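You operate a simulated robot arm through the tools that you are given. There is no shell and no other tool. Be economical: measure what you need, move in short steps, check, and stop when the job is done.

You run a simulated two-armed robot. Do the job below in one go: nothing can be reset, and whatever is moved stays where it is left.

JOB
Drain the catch tray and wet the tape with the saved solvent.
Fine: open the tray lever till the tray is dry, shut it, then pour from the catch bottle over the six iron's tape, which ends wet. Stand the bottle on the spot by the solvent and cap it. Let solvent run only while the vent runs. Spill no more than 20 ml; topple, drop and pinch nothing. Never wrench the club out of the vise. Set down upright: catch bottle.

It is judged by the outcome, as a careful person would: the job done as asked, and still so three seconds after it is handed in. It fails if anything else is knocked over, pushed out of place, dropped, spilled or broken. A push-on lid holds only when it is set on centred and level and pressed home; a screw cap is set on level and turned clockwise until tight.

ROBOT AND FRAMES
Two 7-joint arms with two-finger grippers on one trunk, on a base that drives. Base frame: it is fixed to the floor where the robot stands at the start and does not move with it; the origin is under the middle of the robot, x ahead of it, y to its left, z up. Lengths are in mm, angles in degrees, forces in N, time in s.
The left shoulder is at the start at [60, 123, 995], the right one opposite. With the tool pointing down near the work surface each hand reaches from about 360 to 800 mm from the robot's upright axis, wherever it stands, measured 20 degrees to its own side. Places, roughly: catch tray [600, 300, 1000]; spot by the solvent [500, 0, 900]; tray lever [500, 100, 1100]. Payload 1.47 kg a hand.
Tool frame (each hand has its own): the origin (TCP) lies between the finger pads and is the grasp point; the fingertips stand 16 mm ahead of it; z points along the fingers, y is the line along which they close. Largest opening 87 mm; the body of the gripper starts 55 mm behind the TCP.
Orientation is that of the tool frame in the base frame, as a unit quaternion [w, x, y, z]. With the fingers straight down and closing along the base's y, the tool's x points along the base's -x, its y along +y and its z along -z.

CONTROLS
- The arms move only by the tool apply_moves. It takes "left_series", "right_series" or both (then of equal length, played together; a hand with none holds still); each is a list that holds one entry, the list of rows, each a list of 7 numbers: the shift along the base's x, y, z in m, then the turn, a rotation vector about the base's x, y, z in rad, then the opening, from 0 (shut) to 1 (fully open). In form: [[[dx, dy, dz, rx, ry, rz, fingers], ...]]. A call has 1 to 12 rows; each row is the pose to reach, as a shift and turn from the pose commanded when the call began. A row lasts 0.2 s, in which the tool goes at most 50 mm and 8.6 degrees; a call with a longer step from one row to the next is refused whole, and so is a gripper value outside its range. Where a pose cannot be reached the arm comes as near as it can. A force on the tool above 40 N (or 10 N above the force at the start of the call, whichever is more), or a blocked arm, ends the call early, and 0.2 s more pass. Each finger travels about 153 mm/s and halts on what it meets, pressing with about 28 N; the grip force reading is that of the motor and also rises with nothing between the fingers. The clock runs only during rows and for 0.2 s after the last one: add rows that repeat a pose to give the fingers time. It gives the time, the measured TCP pose, the force on the tool (base axes), the opening and the grip force at its end, in the units of the frame above (readings bear some noise), with the torque about the TCP (base axes, N m) and any sound that the robot's microphone picked up.
- Cameras (640 x 400 px; columns grow to the right, rows downward): "scene" is now at [99.5, 23.3, 1586.6]; the picture's right is [0.24, -0.97, 0.00], its down [-0.41, -0.10, -0.91] and it looks along [0.88, 0.22, -0.42] (base axes); focal length 214 px, centre (320, 200). "left" rides on the left gripper at [73, -12, -90] in its tool frame; the picture's right is [0.16, 0.99, 0.00], its down [-0.72, 0.12, -0.68] and it looks along [-0.67, 0.11, 0.73] (tool axes); focal length 247 px, centre (320, 200). "right" rides on the right gripper at [73, 12, -90] in its tool frame; the picture's right is [-0.16, 0.99, 0.00], its down [-0.72, -0.12, -0.68] and it looks along [-0.67, -0.11, 0.73] (tool axes); focal length 247 px, centre (320, 200). There is no depth. A picture from a camera that has moved, and an enlarged one, comes with that camera's place and axes in the base frame and with its lens.
- get_image(camera): a new picture of that camera. No time passes.
- slide_trunk(by): slides the trunk up (or, below 0, down) by that many mm; the arms and the scene camera ride with it, the base frame stays. It gives what a move gives, with no picture.
- base_move(legs): drives the robot by 1 to 6 legs, each [ahead, left, turn to the left] in mm, mm and degrees, along the robot's own axes; the way and the turn of a leg run together, so that a leg with both is an arc; at most 1500 mm and 180 degrees a leg. The arms and the cameras ride along, it lands a little off, and it stops where it bumps. It gives what a move gives.
- aim_head(pan, tilt): turns the head with the scene camera to pan (to the left, within 120 degrees either way) and tilt (down, from -29 to 69), counted from straight ahead of the robot. It gives what a move gives.
- enlarge(camera, box): a new picture of the part [left, top, right, bottom] of that camera's present view, enlarged. No time passes.
- finish_job(): hands the job in; it is judged then, once.

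Go step by step. Nothing tells you exact positions but the pictures and the camera data: compare them with the known pose of the tool, close in by small moves and look again before you grip or let go. The budget is 120 turns and 92 pictures, counting those below and the enlarged ones. Unless the task says otherwise, let go and move clear before handing in.

The tools are called after ">>>" as name(argument=value, ...) on one line, values as JSON. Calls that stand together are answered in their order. apply_moves: Moves the arms, as the interface text tells. Its arguments: {"type":"object","properties":{"left_series":{"type":"array"},"right_series":{"type":"array"}},"required":[]} The other tools are called the same way: slide_trunk (by) slides the trunk up or down; base_move (legs) drives the base; aim_head (pan, tilt) turns the head that bears the scene camera; get_image (camera) takes a picture; enlarge (camera, box) takes an enlarged picture of a part of a camera's view; finish_job () hands the job in.

At the start:

```text
time: 0.0
left_tcp_pos: [330.7, 213.2, 1490.0]
left_tcp_rot: [0.0, 0.0, 1.0, 0.0]
left_ft_force: [0.5, 0.7, -0.1]
left_torque: [0.0, -0.01, 0.0]
left_gripper_width: 87.1
left_finger_force: 0.1
right_tcp_pos: [366.7, -141.3, 1393.4]
right_tcp_rot: [0.0, -0.001, 1.0, -0.001]
right_ft_force: [0.5, 0.6, 0.4]
right_torque: [0.02, 0.03, 0.0]
right_gripper_width: 87.1
right_finger_force: 0.0
trunk travel left (down, up): [-150.0, 80.0]
robot x, y, heading: [-0.7, -4.5, -0.1]
head pan, tilt: [13.9, 24.9]
```

scene: 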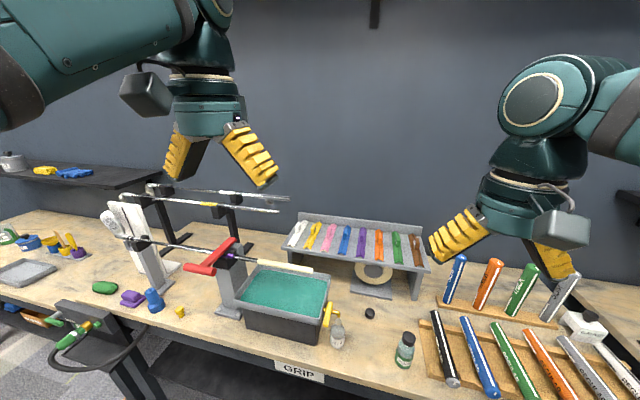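
right: 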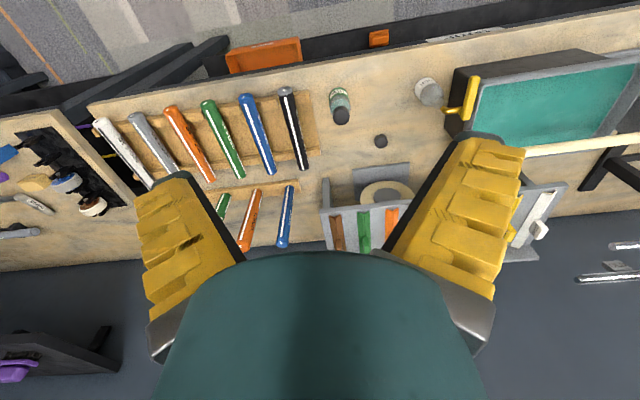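
left: 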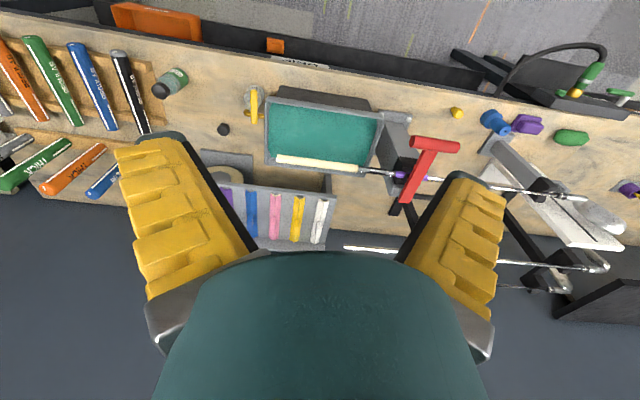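

I see the bench with a tray of teal liquid, a yellow lever on its right end, a clear bottle under it, a solvent bottle and a black cap on the bench. I'll look closer before moving.

>>> enlarge(camera="scene", box=[220, 230, 440, 390])

>>> enlarge(camera="scene", box=[90, 180, 310, 320])

>>> enlarge(camera="right", box=[310, 40, 640, 250])

```text
2.50 times, centred on (330, 310) of scene
camera zoom: at [99.5, 23.3, 1586.6], right [0.24, -0.97, 0.0], down [-0.41, -0.1, -0.91], along [0.88, 0.22, -0.42], focal length 536 px, centre (295, -75)
```

zoom: 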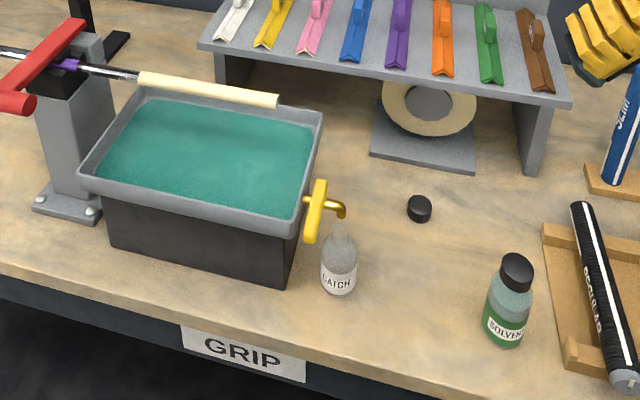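

```text
2.86 times, centred on (200, 250) of scene
camera zoom: at [99.5, 23.3, 1586.6], right [0.24, -0.97, 0.0], down [-0.41, -0.1, -0.91], along [0.88, 0.22, -0.42], focal length 613 px, centre (663, 57)
```

zoom: 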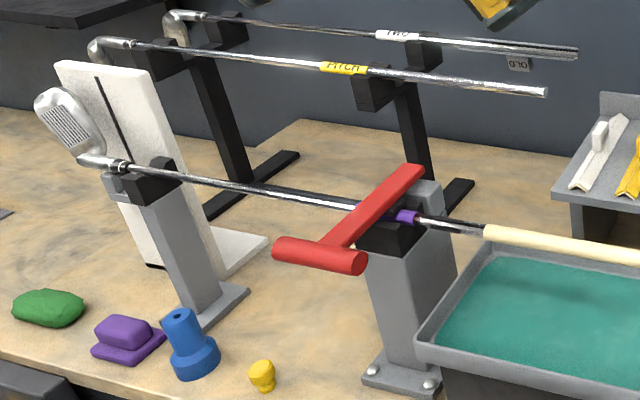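

```text
1.90 times, centred on (475, 145) of right
camera zoom: at [293.8, -129.7, 1481.8], right [0.16, 0.99, 0.0], down [0.72, -0.12, 0.68], along [0.67, -0.11, -0.73], focal length 470 px, centre (25, 305)
```

zoom: 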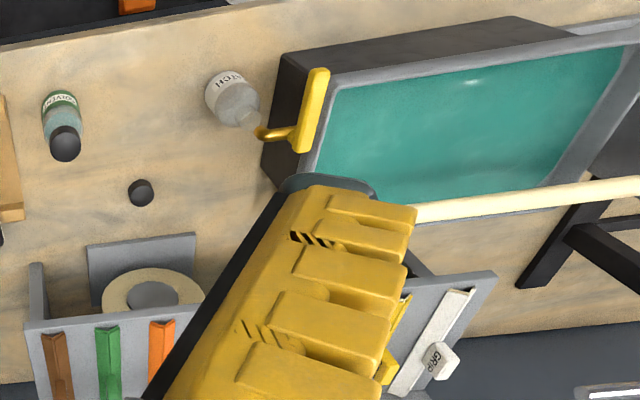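

The bench top seems about z≈900. I haven't found the vent or its switch, so I'll turn the head around to look.

>>> aim_head(pan=-30, tilt=25)

>>> get_image(camera="scene")

>>> aim_head(pan=15, tilt=-15)

>>> get_image(camera="scene")

>>> aim_head(pan=65, tilt=20)

>>> get_image(camera="scene")

```text
time: 1.1
left_tcp_pos: [331.5, 212.6, 1489.0]
left_tcp_rot: [0.0, 0.0, 1.0, 0.0]
left_ft_force: [0.2, 0.5, 0.4]
left_torque: [-0.01, 0.02, -0.02]
left_gripper_width: 87.0
left_finger_force: 0.2
right_tcp_pos: [367.3, -140.3, 1392.5]
right_tcp_rot: [0.0, 0.0, 1.0, 0.0]
right_ft_force: [0.1, -1.1, 0.0]
right_torque: [0.0, 0.0, 0.02]
right_gripper_width: 87.0
right_finger_force: 0.1
trunk travel left (down, up): [-150.0, 80.0]
robot x, y, heading: [-1.8, 1.8, -0.0]
head pan, tilt: [-30.0, 25.0]
```

```text
85 pictures are left
camera scene: at [89.8, -44.8, 1586.5], right [-0.5, -0.87, 0.0], down [-0.37, 0.21, -0.91], along [0.79, -0.45, -0.42], focal length 214 px, centre (320, 200)
```

scene: 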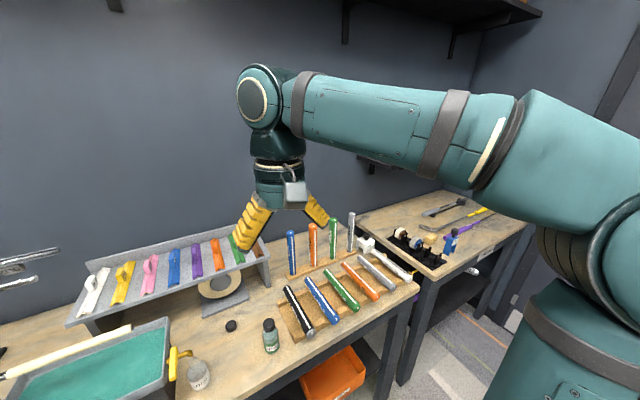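

```text
time: 2.2
left_tcp_pos: [331.0, 212.4, 1489.5]
left_tcp_rot: [0.0, 0.0, 1.0, 0.0]
left_ft_force: [0.6, -0.5, -0.2]
left_torque: [-0.02, -0.04, -0.03]
left_gripper_width: 86.9
left_finger_force: 0.0
right_tcp_pos: [367.1, -141.6, 1391.9]
right_tcp_rot: [0.0, 0.0, 1.0, 0.0]
right_ft_force: [-0.3, 1.2, 0.0]
right_torque: [-0.02, 0.05, 0.01]
right_gripper_width: 87.1
right_finger_force: 0.1
trunk travel left (down, up): [-150.0, 80.0]
robot x, y, heading: [0.3, 0.6, 0.0]
head pan, tilt: [15.0, -15.0]
```

```text
84 pictures are left
camera scene: at [87.8, 22.0, 1649.2], right [0.26, -0.97, 0.0], down [0.25, 0.07, -0.97], along [0.93, 0.25, 0.26], focal length 214 px, centre (320, 200)
```

scene: 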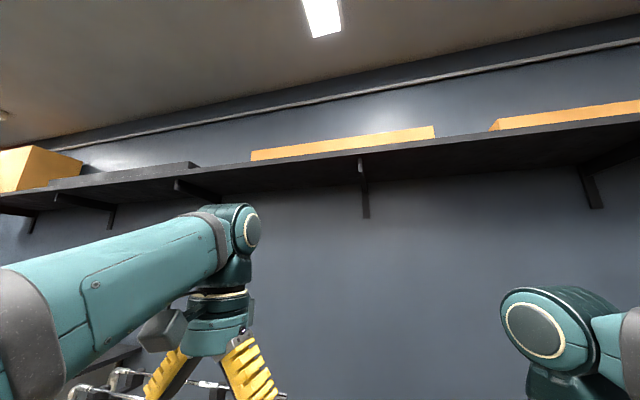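

```text
time: 3.4
left_tcp_pos: [331.2, 212.4, 1489.6]
left_tcp_rot: [0.0, 0.0, 1.0, 0.0]
left_ft_force: [0.4, -0.1, 0.6]
left_torque: [0.0, 0.01, 0.0]
left_gripper_width: 87.0
left_finger_force: 0.1
right_tcp_pos: [367.1, -140.6, 1392.4]
right_tcp_rot: [-0.001, 0.0, 1.0, 0.0]
right_ft_force: [-0.2, -0.1, 0.1]
right_torque: [-0.02, 0.01, 0.0]
right_gripper_width: 87.2
right_finger_force: 0.1
trunk travel left (down, up): [-150.0, 80.0]
robot x, y, heading: [1.1, 2.8, 0.0]
head pan, tilt: [65.0, 20.0]
```

```text
83 pictures are left
camera scene: at [49.4, 85.6, 1594.6], right [0.91, -0.42, 0.0], down [-0.14, -0.31, -0.94], along [0.4, 0.85, -0.34], focal length 214 px, centre (320, 200)
```

scene: 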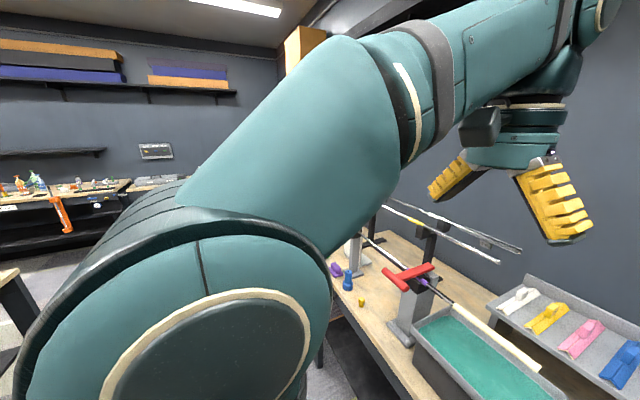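

The wall plate behind the clubs could be a switch or a note. I'll enlarge that, and look at the front edge of the bench and other places.

>>> enlarge(camera="scene", box=[440, 200, 560, 280])

>>> aim_head(pan=20, tilt=55)

>>> get_image(camera="scene")

>>> aim_head(pan=-75, tilt=25)

>>> get_image(camera="scene")

>>> aim_head(pan=110, tilt=15)

>>> get_image(camera="scene")

```text
5.00 times, centred on (500, 240) of scene
camera zoom: at [49.4, 85.6, 1594.6], right [0.91, -0.42, 0.0], down [-0.14, -0.31, -0.94], along [0.4, 0.85, -0.34], focal length 1072 px, centre (-580, 0)
```

zoom: 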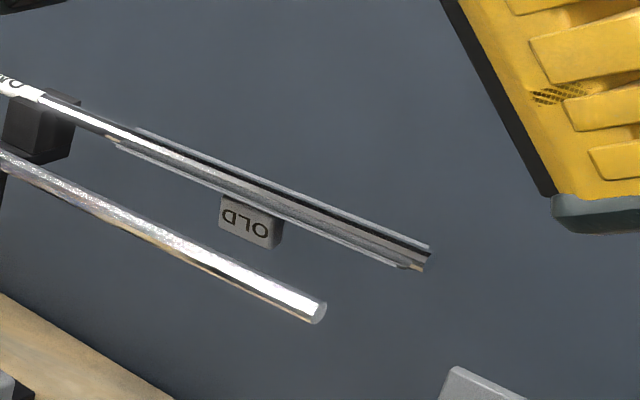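

```text
time: 4.5
left_tcp_pos: [331.9, 212.7, 1489.6]
left_tcp_rot: [-0.001, 0.0, 1.0, 0.0]
left_ft_force: [0.1, 0.2, -0.5]
left_torque: [0.0, -0.01, 0.03]
left_gripper_width: 86.8
left_finger_force: 0.0
right_tcp_pos: [367.5, -141.6, 1393.9]
right_tcp_rot: [0.0, 0.0, 1.0, 0.001]
right_ft_force: [-0.1, -0.2, 0.9]
right_torque: [-0.03, 0.01, -0.02]
right_gripper_width: 87.1
right_finger_force: 0.0
trunk travel left (down, up): [-150.0, 80.0]
robot x, y, heading: [0.2, -3.4, -0.0]
head pan, tilt: [20.0, 55.0]
```

```text
81 pictures are left
camera scene: at [77.7, 25.9, 1542.5], right [0.34, -0.94, 0.0], down [-0.77, -0.28, -0.57], along [0.54, 0.2, -0.82], focal length 214 px, centre (320, 200)
```

scene: 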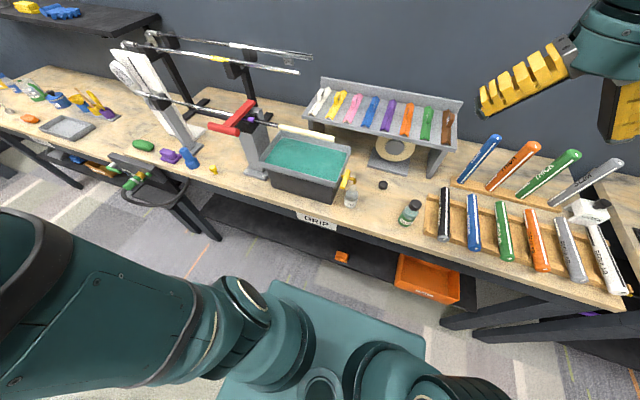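

```text
time: 6.2
left_tcp_pos: [331.5, 212.2, 1490.0]
left_tcp_rot: [0.0, 0.0, 1.0, 0.0]
left_ft_force: [0.1, 0.6, -0.6]
left_torque: [-0.01, -0.02, 0.02]
left_gripper_width: 86.9
left_finger_force: 0.1
right_tcp_pos: [366.6, -141.1, 1392.6]
right_tcp_rot: [0.0, 0.001, 1.0, -0.001]
right_ft_force: [1.4, -0.3, -0.4]
right_torque: [0.01, -0.02, 0.03]
right_gripper_width: 86.8
right_finger_force: 0.1
trunk travel left (down, up): [-150.0, 80.0]
robot x, y, heading: [2.0, 1.2, 0.1]
head pan, tilt: [-75.0, 25.0]
```

```text
80 pictures are left
camera scene: at [33.9, -87.8, 1586.4], right [-0.97, -0.26, 0.0], down [-0.11, 0.41, -0.91], along [0.24, -0.88, -0.42], focal length 214 px, centre (320, 200)
```

scene: 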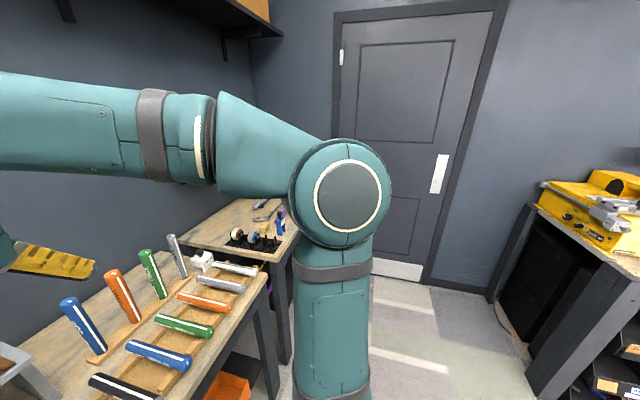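

```text
time: 9.0
left_tcp_pos: [332.4, 212.7, 1490.8]
left_tcp_rot: [0.001, 0.001, 1.0, -0.001]
left_ft_force: [0.2, 0.7, 0.4]
left_torque: [0.0, -0.03, 0.02]
left_gripper_width: 87.0
left_finger_force: 0.0
right_tcp_pos: [365.8, -141.8, 1392.5]
right_tcp_rot: [0.0, 0.0, 1.0, -0.001]
right_ft_force: [0.3, -0.1, -0.9]
right_torque: [-0.03, 0.01, 0.01]
right_gripper_width: 87.2
right_finger_force: 0.1
trunk travel left (down, up): [-150.0, 80.0]
robot x, y, heading: [-3.7, -4.8, 0.0]
head pan, tilt: [110.0, 15.0]
```

```text
79 pictures are left
camera scene: at [-21.9, 89.0, 1602.7], right [0.94, 0.34, 0.0], down [0.09, -0.24, -0.97], along [-0.33, 0.91, -0.26], focal length 214 px, centre (320, 200)
```

scene: 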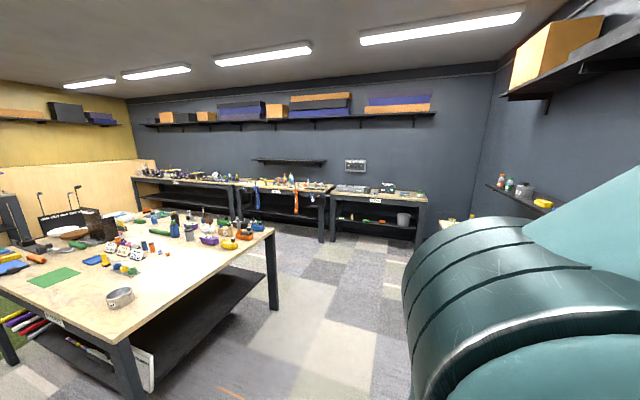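

A grey wall panel stands on the far wall; I'll enlarge it, then the far right white object and the robot's right/behind.

>>> enlarge(camera="scene", box=[325, 150, 385, 190])

>>> aim_head(pan=-20, tilt=45)

>>> get_image(camera="scene")

>>> aim_head(pan=-120, tilt=15)

>>> get_image(camera="scene")

>>> aim_head(pan=40, tilt=35)

>>> get_image(camera="scene")

```text
10.00 times, centred on (355, 170) of scene
camera zoom: at [-21.9, 89.0, 1602.7], right [0.94, 0.34, 0.0], down [0.09, -0.24, -0.97], along [-0.33, 0.91, -0.26], focal length 2145 px, centre (-30, 500)
```

zoom: 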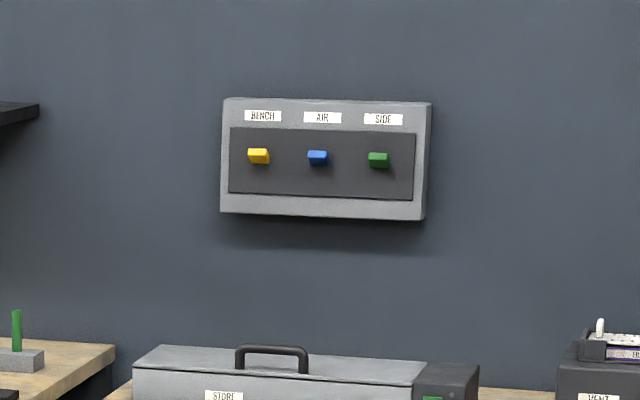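

```text
time: 11.1
left_tcp_pos: [330.4, 212.6, 1489.7]
left_tcp_rot: [0.001, -0.001, 1.0, 0.001]
left_ft_force: [-0.5, 0.9, 0.1]
left_torque: [0.0, -0.01, 0.01]
left_gripper_width: 87.0
left_finger_force: 0.0
right_tcp_pos: [365.6, -140.5, 1392.3]
right_tcp_rot: [-0.001, 0.0, 1.0, 0.0]
right_ft_force: [0.6, -0.3, 0.7]
right_torque: [-0.01, 0.02, -0.01]
right_gripper_width: 87.0
right_finger_force: 0.1
trunk travel left (down, up): [-150.0, 80.0]
robot x, y, heading: [3.2, -4.5, 0.1]
head pan, tilt: [-20.0, 45.0]
```

```text
77 pictures are left
camera scene: at [86.4, -26.6, 1555.9], right [-0.34, -0.94, 0.0], down [-0.66, 0.24, -0.71], along [0.66, -0.24, -0.71], focal length 214 px, centre (320, 200)
```

scene: 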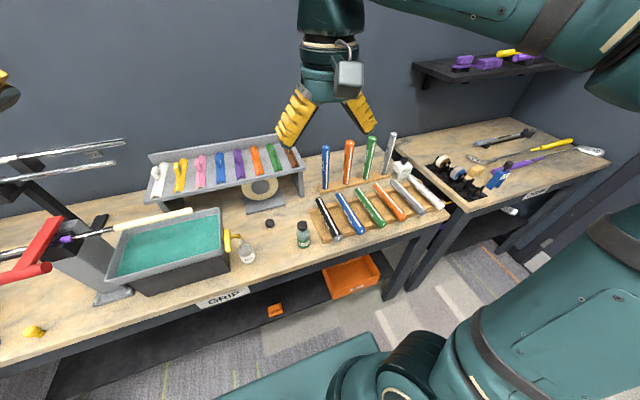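

```text
time: 12.9
left_tcp_pos: [330.9, 213.1, 1490.2]
left_tcp_rot: [0.0, 0.0, 1.0, 0.0]
left_ft_force: [0.8, 0.5, -0.3]
left_torque: [-0.01, 0.0, 0.0]
left_gripper_width: 86.9
left_finger_force: 0.2
right_tcp_pos: [368.2, -141.5, 1392.1]
right_tcp_rot: [0.0, 0.0, 1.0, 0.0]
right_ft_force: [0.7, 0.6, 0.2]
right_torque: [0.0, 0.01, 0.02]
right_gripper_width: 86.5
right_finger_force: 0.1
trunk travel left (down, up): [-150.0, 80.0]
robot x, y, heading: [-0.2, -0.2, 0.2]
head pan, tilt: [-120.0, 15.0]
```

```text
76 pictures are left
camera scene: at [-36.7, -79.7, 1602.7], right [-0.87, 0.5, 0.0], down [0.13, 0.22, -0.97], along [-0.48, -0.84, -0.26], focal length 214 px, centre (320, 200)
```

scene: 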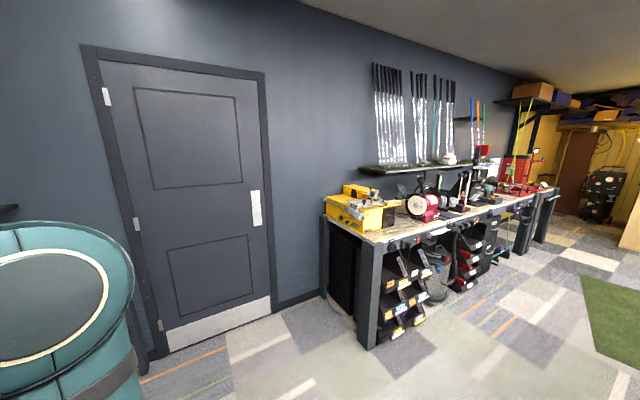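

```text
time: 15.3
left_tcp_pos: [330.8, 212.4, 1489.5]
left_tcp_rot: [0.0, 0.0, 1.0, 0.0]
left_ft_force: [-0.4, -0.2, 0.0]
left_torque: [-0.01, 0.03, 0.01]
left_gripper_width: 87.0
left_finger_force: 0.0
right_tcp_pos: [367.3, -142.3, 1392.6]
right_tcp_rot: [0.0, 0.0, 1.0, -0.001]
right_ft_force: [0.5, 0.5, -0.2]
right_torque: [-0.02, 0.01, 0.0]
right_gripper_width: 87.2
right_finger_force: 0.2
trunk travel left (down, up): [-150.0, 80.0]
robot x, y, heading: [1.5, -1.7, -0.2]
head pan, tilt: [40.0, 35.0]
```

```text
75 pictures are left
camera scene: at [77.5, 57.8, 1570.7], right [0.64, -0.77, 0.0], down [-0.44, -0.37, -0.82], along [0.63, 0.53, -0.57], focal length 214 px, centre (320, 200)
```

scene: 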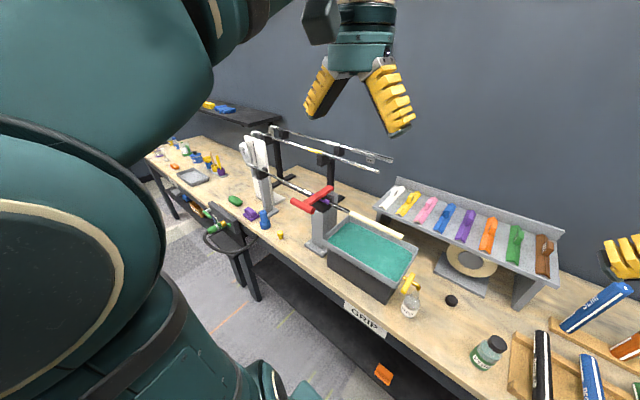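

The panel on the far wall has BENCH / AIR / SIDE switches and there's an item labelled VENT on the bench beneath it, about 3.3 m to my left. I'll zoom on that.

>>> aim_head(pan=95, tilt=15)

>>> get_image(camera="scene")

```text
time: 16.6
left_tcp_pos: [331.0, 212.0, 1489.3]
left_tcp_rot: [0.0, 0.0, 1.0, 0.001]
left_ft_force: [0.7, 0.2, 0.0]
left_torque: [-0.01, 0.01, 0.01]
left_gripper_width: 87.0
left_finger_force: 0.1
right_tcp_pos: [366.7, -141.1, 1392.9]
right_tcp_rot: [-0.001, 0.001, 1.0, 0.0]
right_ft_force: [0.4, -0.1, 1.1]
right_torque: [-0.01, -0.01, 0.01]
right_gripper_width: 87.3
right_finger_force: 0.1
trunk travel left (down, up): [-150.0, 80.0]
robot x, y, heading: [-1.6, -1.9, -0.1]
head pan, tilt: [95.0, 15.0]
```

```text
74 pictures are left
camera scene: at [1.9, 94.3, 1602.7], right [1.0, 0.09, 0.0], down [0.02, -0.26, -0.97], along [-0.08, 0.96, -0.26], focal length 214 px, centre (320, 200)
```

scene: 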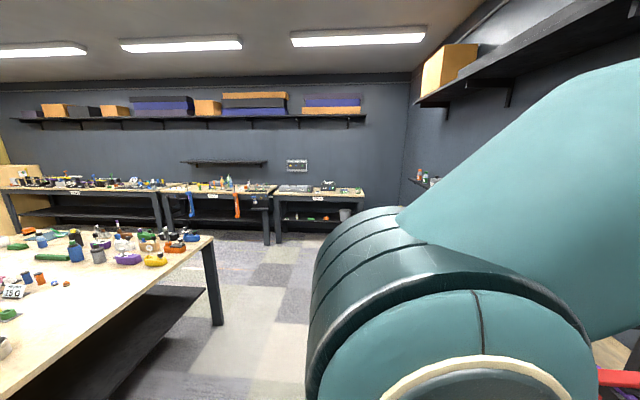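

>>> enlarge(camera="scene", box=[265, 150, 375, 230])

>>> enlarge(camera="scene", box=[315, 175, 345, 195])

```text
5.00 times, centred on (320, 190) of scene
camera zoom: at [1.9, 94.3, 1602.7], right [1.0, 0.09, 0.0], down [0.02, -0.26, -0.97], along [-0.08, 0.96, -0.26], focal length 1072 px, centre (320, 250)
```

zoom: 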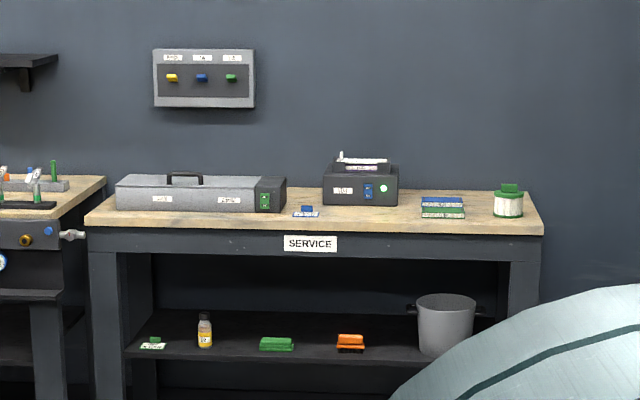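

```text
16.00 times, centred on (330, 185) of scene
camera zoom: at [1.9, 94.3, 1602.7], right [1.0, 0.09, 0.0], down [0.02, -0.26, -0.97], along [-0.08, 0.96, -0.26], focal length 3432 px, centre (160, 440)
```

zoom: 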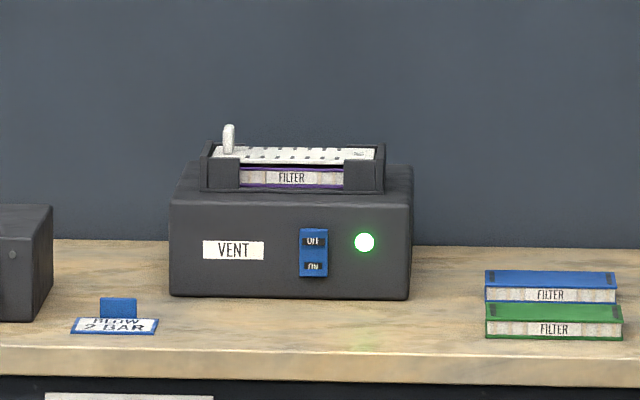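

The VENT unit sits on the SERVICE bench, with an OFF/ON rocker and a green light; I need a closer look. I'll drive there (turn left, ahead about 2.1 m).

>>> base_move(legs=[[-100, 0, 0], [0, 0, 90], [2200, 50, 0]])

>>> aim_head(pan=0, tilt=25)

>>> get_image(camera="scene")

```text
refused: 2200 is not a number from -1500 to 1500
```

```text
time: 18.3
left_tcp_pos: [331.6, 213.0, 1489.8]
left_tcp_rot: [0.0, 0.001, 1.0, 0.0]
left_ft_force: [0.2, 0.7, -0.6]
left_torque: [0.02, 0.01, -0.02]
left_gripper_width: 87.1
left_finger_force: 0.2
right_tcp_pos: [366.9, -142.1, 1392.6]
right_tcp_rot: [0.0, 0.0, 1.0, 0.0]
right_ft_force: [-0.9, 0.1, -0.4]
right_torque: [-0.01, 0.02, 0.03]
right_gripper_width: 87.0
right_finger_force: 0.0
trunk travel left (down, up): [-150.0, 80.0]
robot x, y, heading: [-0.6, -0.4, -0.1]
head pan, tilt: [0.0, 25.0]
```

```text
71 pictures are left
camera scene: at [102.1, 1.2, 1586.5], right [0.0, -1.0, 0.0], down [-0.42, 0.0, -0.91], along [0.91, 0.0, -0.42], focal length 214 px, centre (320, 200)
```

scene: 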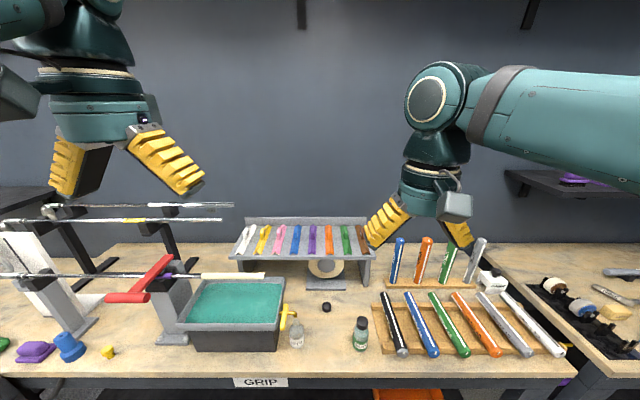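

That leg was too long; I'll split it.

>>> base_move(legs=[[-100, 0, 0], [0, 0, 90], [1100, 50, 0], [1100, 0, 0]])

>>> get_image(camera="scene")

```text
time: 33.7
left_tcp_pos: [-391.5, 2514.1, 1490.5]
left_tcp_rot: [0.0, 0.714, -0.7, -0.001]
left_ft_force: [0.2, -0.1, -0.1]
left_torque: [-0.01, 0.01, 0.0]
left_gripper_width: 86.9
left_finger_force: 0.1
right_tcp_pos: [-38.8, 2556.7, 1393.0]
right_tcp_rot: [0.0, 0.715, -0.699, 0.0]
right_ft_force: [0.1, 0.1, -0.2]
right_torque: [-0.03, -0.01, -0.02]
right_gripper_width: 87.1
right_finger_force: 0.0
trunk travel left (down, up): [-150.0, 80.0]
robot x, y, heading: [-170.0, 2181.5, 91.3]
head pan, tilt: [0.0, 25.0]
```

```text
70 pictures are left
camera scene: at [-175.1, 2290.3, 1586.4], right [1.0, 0.02, 0.0], down [0.01, -0.42, -0.91], along [-0.02, 0.91, -0.42], focal length 214 px, centre (320, 200)
```

scene: 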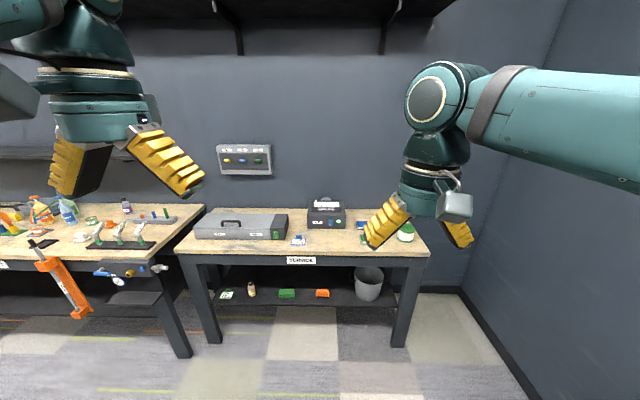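

The vent is about 1.15 m ahead. Driving 500 mm closer and looking.

>>> base_move(legs=[[500, 0, -1.3]])

>>> get_image(camera="scene")

>>> enlarge(camera="scene", box=[280, 190, 400, 270])

>>> enlarge(camera="scene", box=[170, 90, 290, 170])

```text
time: 36.6
left_tcp_pos: [-392.3, 3016.0, 1489.8]
left_tcp_rot: [0.0, 0.707, -0.707, 0.0]
left_ft_force: [0.0, 0.0, -0.2]
left_torque: [-0.02, -0.03, -0.02]
left_gripper_width: 87.1
left_finger_force: 0.0
right_tcp_pos: [-39.4, 3050.9, 1392.1]
right_tcp_rot: [-0.001, 0.707, -0.707, 0.0]
right_ft_force: [0.0, 0.1, -0.1]
right_torque: [-0.01, 0.01, 0.04]
right_gripper_width: 86.8
right_finger_force: 0.2
trunk travel left (down, up): [-150.0, 80.0]
robot x, y, heading: [-180.3, 2681.8, 90.2]
head pan, tilt: [0.0, 25.0]
```

```text
69 pictures are left
camera scene: at [-178.9, 2787.7, 1586.4], right [1.0, 0.0, 0.0], down [0.0, -0.42, -0.91], along [0.0, 0.91, -0.42], focal length 214 px, centre (320, 200)
```

scene: 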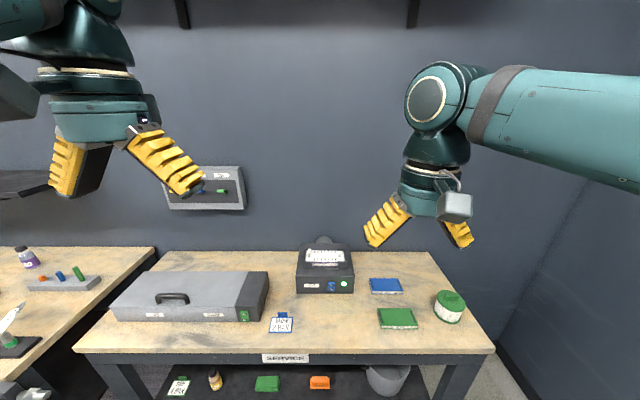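

```text
5.00 times, centred on (340, 230) of scene
camera zoom: at [-178.9, 2787.7, 1586.4], right [1.0, 0.0, 0.0], down [0.0, -0.42, -0.91], along [0.0, 0.91, -0.42], focal length 1072 px, centre (220, 50)
```

zoom: 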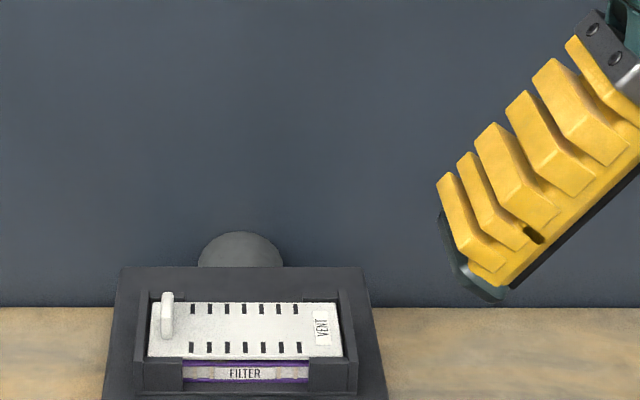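

```text
5.00 times, centred on (230, 130) of scene
camera zoom: at [-178.9, 2787.7, 1586.4], right [1.0, 0.0, 0.0], down [0.0, -0.42, -0.91], along [0.0, 0.91, -0.42], focal length 1072 px, centre (770, 550)
```

zoom: 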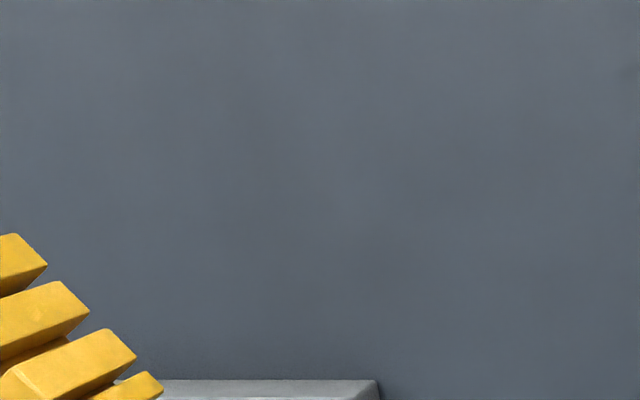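

The filter is in place in the VENT unit; now a close look at the rocker and light.

>>> enlarge(camera="scene", box=[294, 260, 360, 304])

>>> enlarge(camera="scene", box=[160, 160, 250, 220])

>>> get_image(camera="right")

```text
9.09 times, centred on (327, 282) of scene
camera zoom: at [-178.9, 2787.7, 1586.4], right [1.0, 0.0, 0.0], down [0.0, -0.42, -0.91], along [0.0, 0.91, -0.42], focal length 1950 px, centre (256, -546)
```

zoom: 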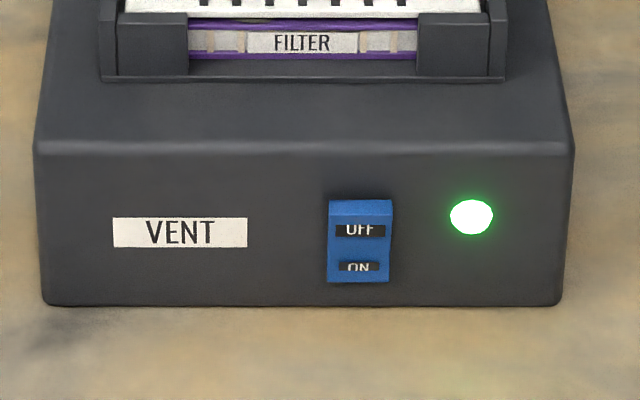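

```text
6.67 times, centred on (205, 190) of scene
camera zoom: at [-178.9, 2787.7, 1586.4], right [1.0, 0.0, 0.0], down [0.0, -0.42, -0.91], along [0.0, 0.91, -0.42], focal length 1430 px, centre (1087, 267)
```

zoom: 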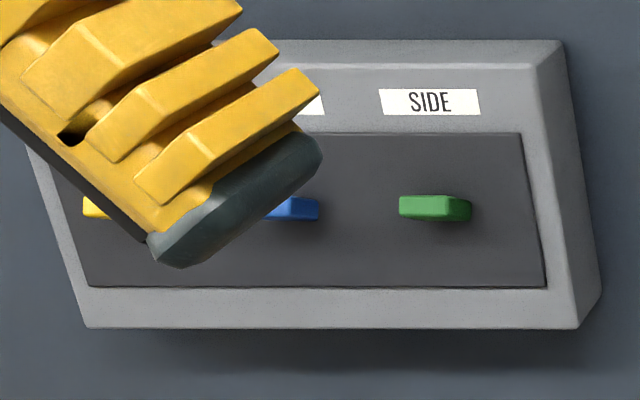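

```text
64 pictures are left
camera right: at [-50.3, 2978.5, 1481.8], right [-0.99, 0.16, 0.0], down [0.11, 0.72, 0.68], along [0.11, 0.67, -0.73], focal length 247 px, centre (320, 200)
```

right: 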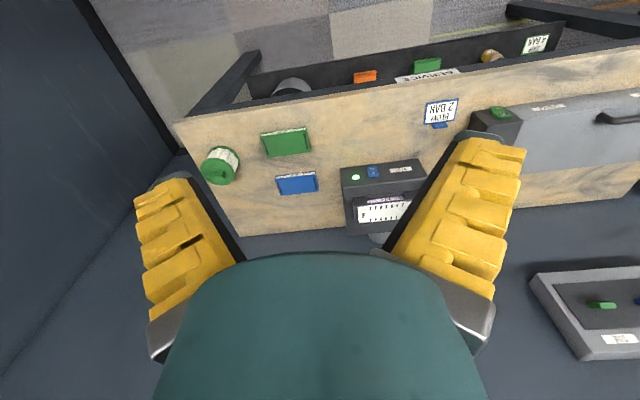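

I'll enlarge the rocker further from both cameras to judge which half is pressed.

>>> enlarge(camera="scene", box=[324, 276, 348, 292])

>>> enlarge(camera="right", box=[340, 155, 412, 203])

```text
16.00 times, centred on (336, 284) of scene
camera zoom: at [-178.9, 2787.7, 1586.4], right [1.0, 0.0, 0.0], down [0.0, -0.42, -0.91], along [0.0, 0.91, -0.42], focal length 3432 px, centre (64, -1144)
```

zoom: 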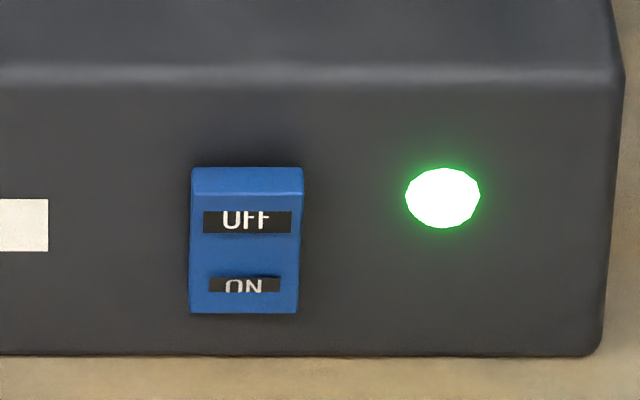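

```text
8.33 times, centred on (376, 179) of right
camera zoom: at [-50.3, 2978.5, 1481.8], right [-0.99, 0.16, 0.0], down [0.11, 0.72, 0.68], along [0.11, 0.67, -0.73], focal length 2058 px, centre (-147, 375)
```

zoom: 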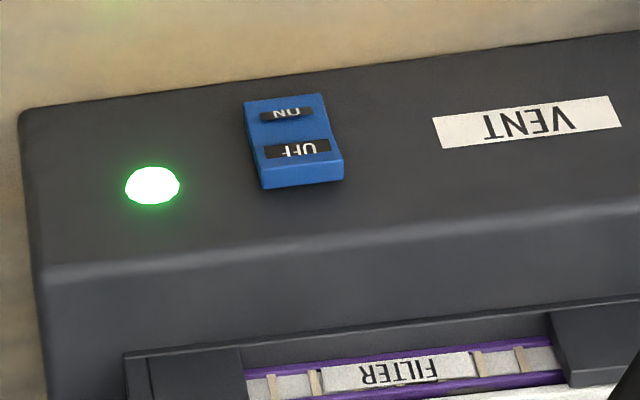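

The OFF end of the rocker stands proud, the ON end is pressed in and the green light is lit: the vent runs. I'll leave it alone and drive back to the GRIP bench, placing myself at about y=+100.

>>> base_move(legs=[[-1290, 0, 0], [-1290, 0, 0], [0, 0, -90]])

```text
time: 53.0
left_tcp_pos: [152.0, 316.2, 1489.0]
left_tcp_rot: [0.0, 0.011, 1.0, 0.0]
left_ft_force: [0.4, 0.0, 0.1]
left_torque: [0.01, -0.01, 0.02]
left_gripper_width: 86.9
left_finger_force: 0.0
right_tcp_pos: [179.7, -37.3, 1392.5]
right_tcp_rot: [0.001, 0.011, 1.0, 0.0]
right_ft_force: [-0.5, 0.4, -0.4]
right_torque: [0.0, 0.01, -0.03]
right_gripper_width: 87.0
right_finger_force: 0.1
trunk travel left (down, up): [-150.0, 80.0]
robot x, y, heading: [-183.2, 109.1, -1.2]
head pan, tilt: [0.0, 25.0]
```

>>> base_move(legs=[[185, 0, 1.2]])

>>> aim_head(pan=0, tilt=40)

>>> get_image(camera="scene")

>>> enlarge(camera="scene", box=[290, 190, 470, 320])

```text
time: 54.5
left_tcp_pos: [332.1, 321.1, 1489.3]
left_tcp_rot: [0.0, 0.001, 1.0, 0.0]
left_ft_force: [1.5, -0.3, 0.4]
left_torque: [-0.04, -0.01, 0.0]
left_gripper_width: 87.0
left_finger_force: 0.0
right_tcp_pos: [367.4, -32.5, 1392.9]
right_tcp_rot: [0.001, 0.0, 1.0, 0.0]
right_ft_force: [0.3, 0.0, -0.5]
right_torque: [0.07, 0.0, -0.02]
right_gripper_width: 86.8
right_finger_force: 0.0
trunk travel left (down, up): [-150.0, 80.0]
robot x, y, heading: [1.3, 108.3, -0.1]
head pan, tilt: [0.0, 25.0]
```

```text
time: 55.3
left_tcp_pos: [331.3, 320.7, 1490.3]
left_tcp_rot: [0.001, 0.0, 1.0, 0.0]
left_ft_force: [0.0, 0.2, -0.1]
left_torque: [0.0, 0.0, -0.02]
left_gripper_width: 86.9
left_finger_force: 0.0
right_tcp_pos: [366.0, -31.2, 1392.4]
right_tcp_rot: [0.001, 0.001, 1.0, 0.0]
right_ft_force: [-0.5, -0.5, 0.3]
right_torque: [-0.01, -0.01, 0.0]
right_gripper_width: 86.8
right_finger_force: 0.1
trunk travel left (down, up): [-150.0, 80.0]
robot x, y, heading: [0.9, 111.5, 0.0]
head pan, tilt: [0.0, 40.0]
```

```text
61 pictures are left
camera scene: at [94.6, 110.5, 1563.2], right [0.0, -1.0, 0.0], down [-0.64, 0.0, -0.77], along [0.77, 0.0, -0.64], focal length 214 px, centre (320, 200)
```

scene: 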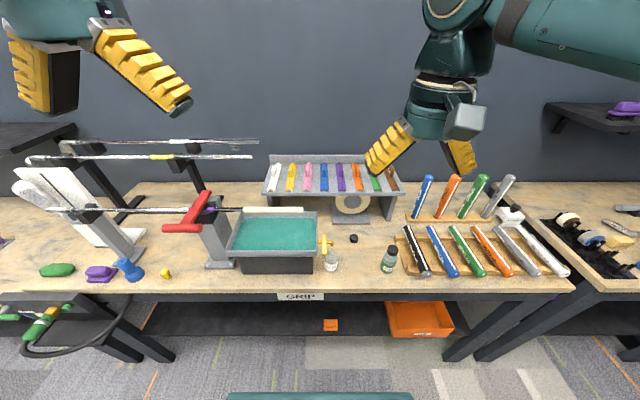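

```text
3.08 times, centred on (380, 255) of scene
camera zoom: at [94.6, 110.5, 1563.2], right [0.0, -1.0, 0.0], down [-0.64, 0.0, -0.77], along [0.77, 0.0, -0.64], focal length 660 px, centre (135, 31)
```

zoom: 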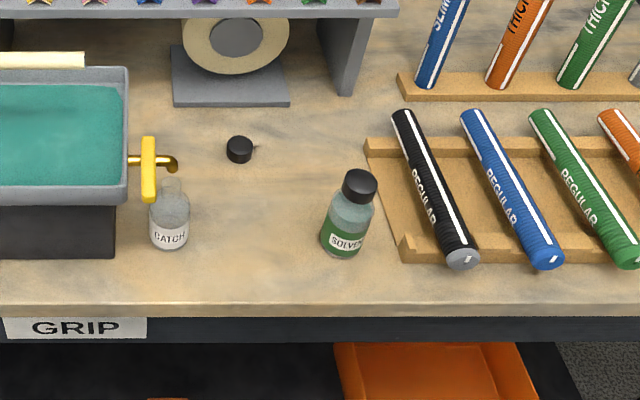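

The robot is back with the catch bottle at about (515, 72) under a yellow valve, and the cap at about (640, -20). I'll bring the left hand camera over the valve for a close look.

>>> apply_moves(left_series=[[[0.009, -0.025, -0.036, 0, 0, 0, 1], [0.018, -0.05, -0.072, 0, 0, 0, 1], [0.027, -0.075, -0.108, 0, 0, 0, 1], [0.036, -0.1, -0.144, 0, 0, 0, 1], [0.045, -0.125, -0.18, 0, 0, 0, 1], [0.054, -0.15, -0.216, 0, 0, 0, 1], [0.063, -0.175, -0.252, 0, 0, 0, 1], [0.069, -0.2, -0.29, 0, 0, 0, 1]]])

>>> get_image(camera="left")

>>> enlarge(camera="left", box=[240, 60, 400, 190])

```text
time: 57.1
left_tcp_pos: [401.0, 119.5, 1198.5]
left_tcp_rot: [0.0, 0.001, 1.0, 0.0]
left_ft_force: [0.2, -1.0, -0.1]
left_torque: [-0.01, 0.0, -0.01]
left_gripper_width: 87.2
left_finger_force: 0.0
right_tcp_pos: [367.2, -33.3, 1391.7]
right_tcp_rot: [0.0, 0.0, 1.0, 0.001]
right_ft_force: [-0.6, 0.0, 0.1]
right_torque: [0.03, 0.01, -0.05]
right_gripper_width: 87.0
right_finger_force: 0.1
trunk travel left (down, up): [-150.0, 80.0]
robot x, y, heading: [-0.2, 107.3, -0.1]
head pan, tilt: [0.0, 40.0]
```

```text
59 pictures are left
camera left: at [328.6, 107.1, 1286.5], right [-0.16, 0.99, 0.0], down [0.72, 0.11, 0.68], along [0.67, 0.11, -0.73], focal length 247 px, centre (320, 200)
```

left: 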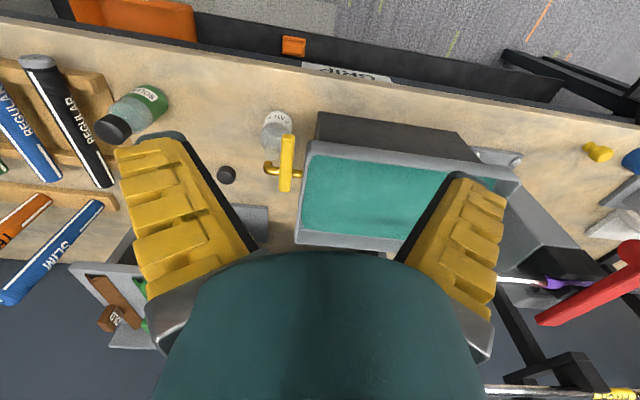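

```text
3.08 times, centred on (320, 125) of left
camera zoom: at [328.6, 107.1, 1286.5], right [-0.16, 0.99, 0.0], down [0.72, 0.11, 0.68], along [0.67, 0.11, -0.73], focal length 760 px, centre (320, 431)
```

zoom: 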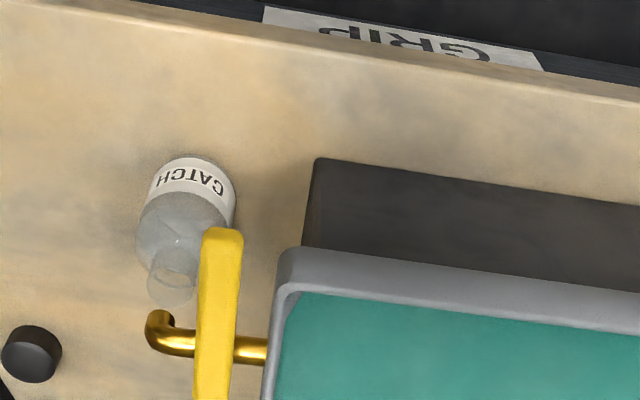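

I need a low side view to judge lever, spout and bottle mouth. I'll pitch the left hand 45° forward so its camera looks level at the valve.

>>> apply_moves(left_series=[[[-0.008, -0.007, -0.02, 0, -0.131, 0, 1], [-0.016, -0.015, -0.045, 0, -0.262, 0, 1], [-0.024, -0.022, -0.07, 0, -0.393, 0, 1], [-0.032, -0.03, -0.095, 0, -0.524, 0, 1], [-0.04, -0.037, -0.12, 0, -0.655, 0, 1], [-0.04, -0.045, -0.138, 0, -0.785, 0, 1]]])

>>> get_image(camera="left")

```text
time: 58.5
left_tcp_pos: [361.2, 73.0, 1061.1]
left_tcp_rot: [0.382, 0.001, 0.924, 0.001]
left_ft_force: [-0.3, -0.3, 0.7]
left_torque: [0.02, 0.03, 0.02]
left_gripper_width: 87.0
left_finger_force: 0.1
right_tcp_pos: [367.2, -32.0, 1392.6]
right_tcp_rot: [0.0, 0.001, 1.0, 0.001]
right_ft_force: [0.7, 0.7, 0.1]
right_torque: [0.02, 0.0, -0.01]
right_gripper_width: 87.3
right_finger_force: 0.2
trunk travel left (down, up): [-150.0, 80.0]
robot x, y, heading: [0.4, 105.9, -0.1]
head pan, tilt: [0.0, 40.0]
```

```text
57 pictures are left
camera left: at [246.7, 62.3, 1071.8], right [-0.11, 0.99, -0.11], down [0.03, 0.11, 0.99], along [0.99, 0.11, -0.04], focal length 247 px, centre (320, 200)
```

left: 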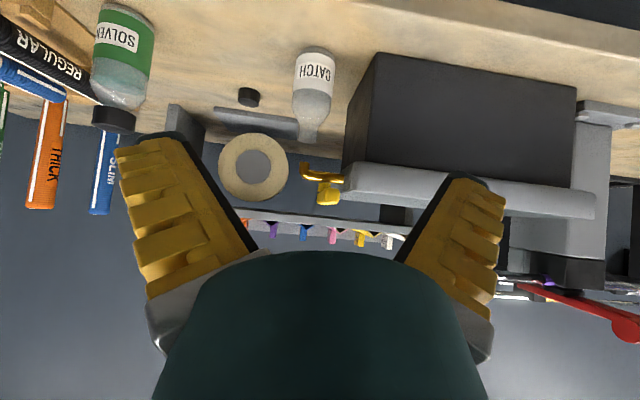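

>>> enlarge(camera="left", box=[240, 40, 400, 220])

```text
2.22 times, centred on (320, 130) of left
camera zoom: at [246.7, 62.3, 1071.8], right [-0.11, 0.99, -0.11], down [0.03, 0.11, 0.99], along [0.99, 0.11, -0.04], focal length 549 px, centre (320, 356)
```

zoom: 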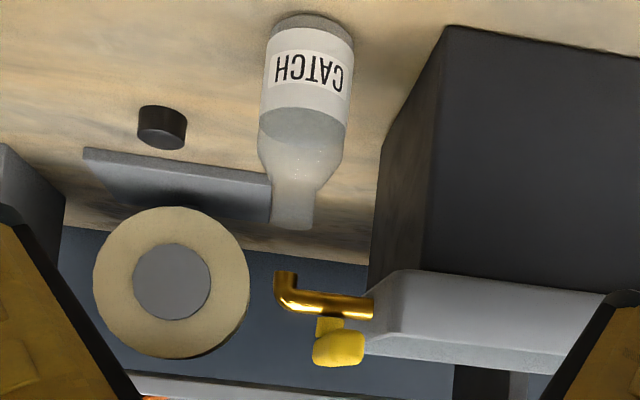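

The spout tip (528, 70, 1019) sits right over the bottle mouth (529, 72, 994). The lever bar lies along x from about (467, 96) to a pivot near (530, 96), at z≈1057, close to the tray rim. I'll move nearer to measure the gap between bar and rim.

>>> apply_moves(left_series=[[[0.02, 0.015, 0.02, 0, 0, 0, 1], [0.04, 0.03, 0.04, 0, 0, 0, 1]]])

>>> enlarge(camera="left", box=[230, 110, 390, 230])

>>> enlarge(camera="scene", box=[290, 220, 350, 280])

```text
time: 59.1
left_tcp_pos: [401.3, 106.6, 1101.9]
left_tcp_rot: [0.383, 0.001, 0.924, 0.001]
left_ft_force: [0.4, 0.2, 0.9]
left_torque: [0.01, -0.03, 0.0]
left_gripper_width: 87.0
left_finger_force: 0.2
right_tcp_pos: [366.7, -32.6, 1392.0]
right_tcp_rot: [0.001, 0.001, 1.0, -0.001]
right_ft_force: [0.3, 0.1, 0.5]
right_torque: [-0.01, -0.04, 0.02]
right_gripper_width: 86.8
right_finger_force: 0.0
trunk travel left (down, up): [-150.0, 80.0]
robot x, y, heading: [-1.3, 107.5, -0.3]
head pan, tilt: [0.0, 40.0]
```

```text
3.33 times, centred on (310, 170) of left
camera zoom: at [286.0, 93.7, 1112.6], right [-0.11, 0.99, -0.11], down [0.03, 0.11, 0.99], along [0.99, 0.11, -0.04], focal length 823 px, centre (353, 300)
```

zoom: 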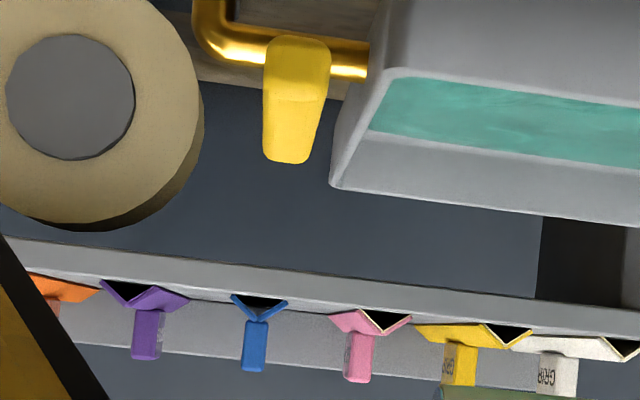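

```text
6.67 times, centred on (320, 250) of scene
camera zoom: at [94.7, 111.0, 1563.2], right [0.0, -1.0, 0.0], down [-0.64, 0.0, -0.77], along [0.77, 0.0, -0.64], focal length 1430 px, centre (320, -133)
```

zoom: 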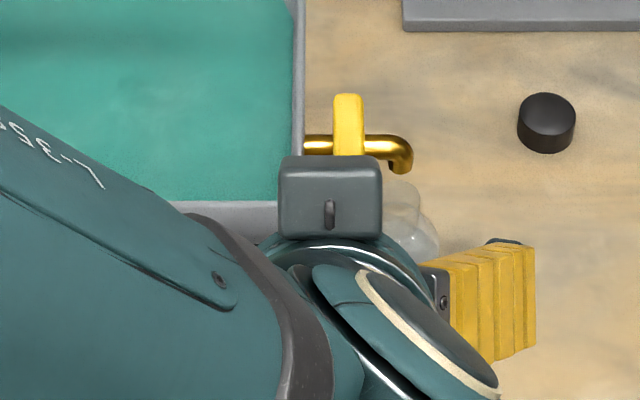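

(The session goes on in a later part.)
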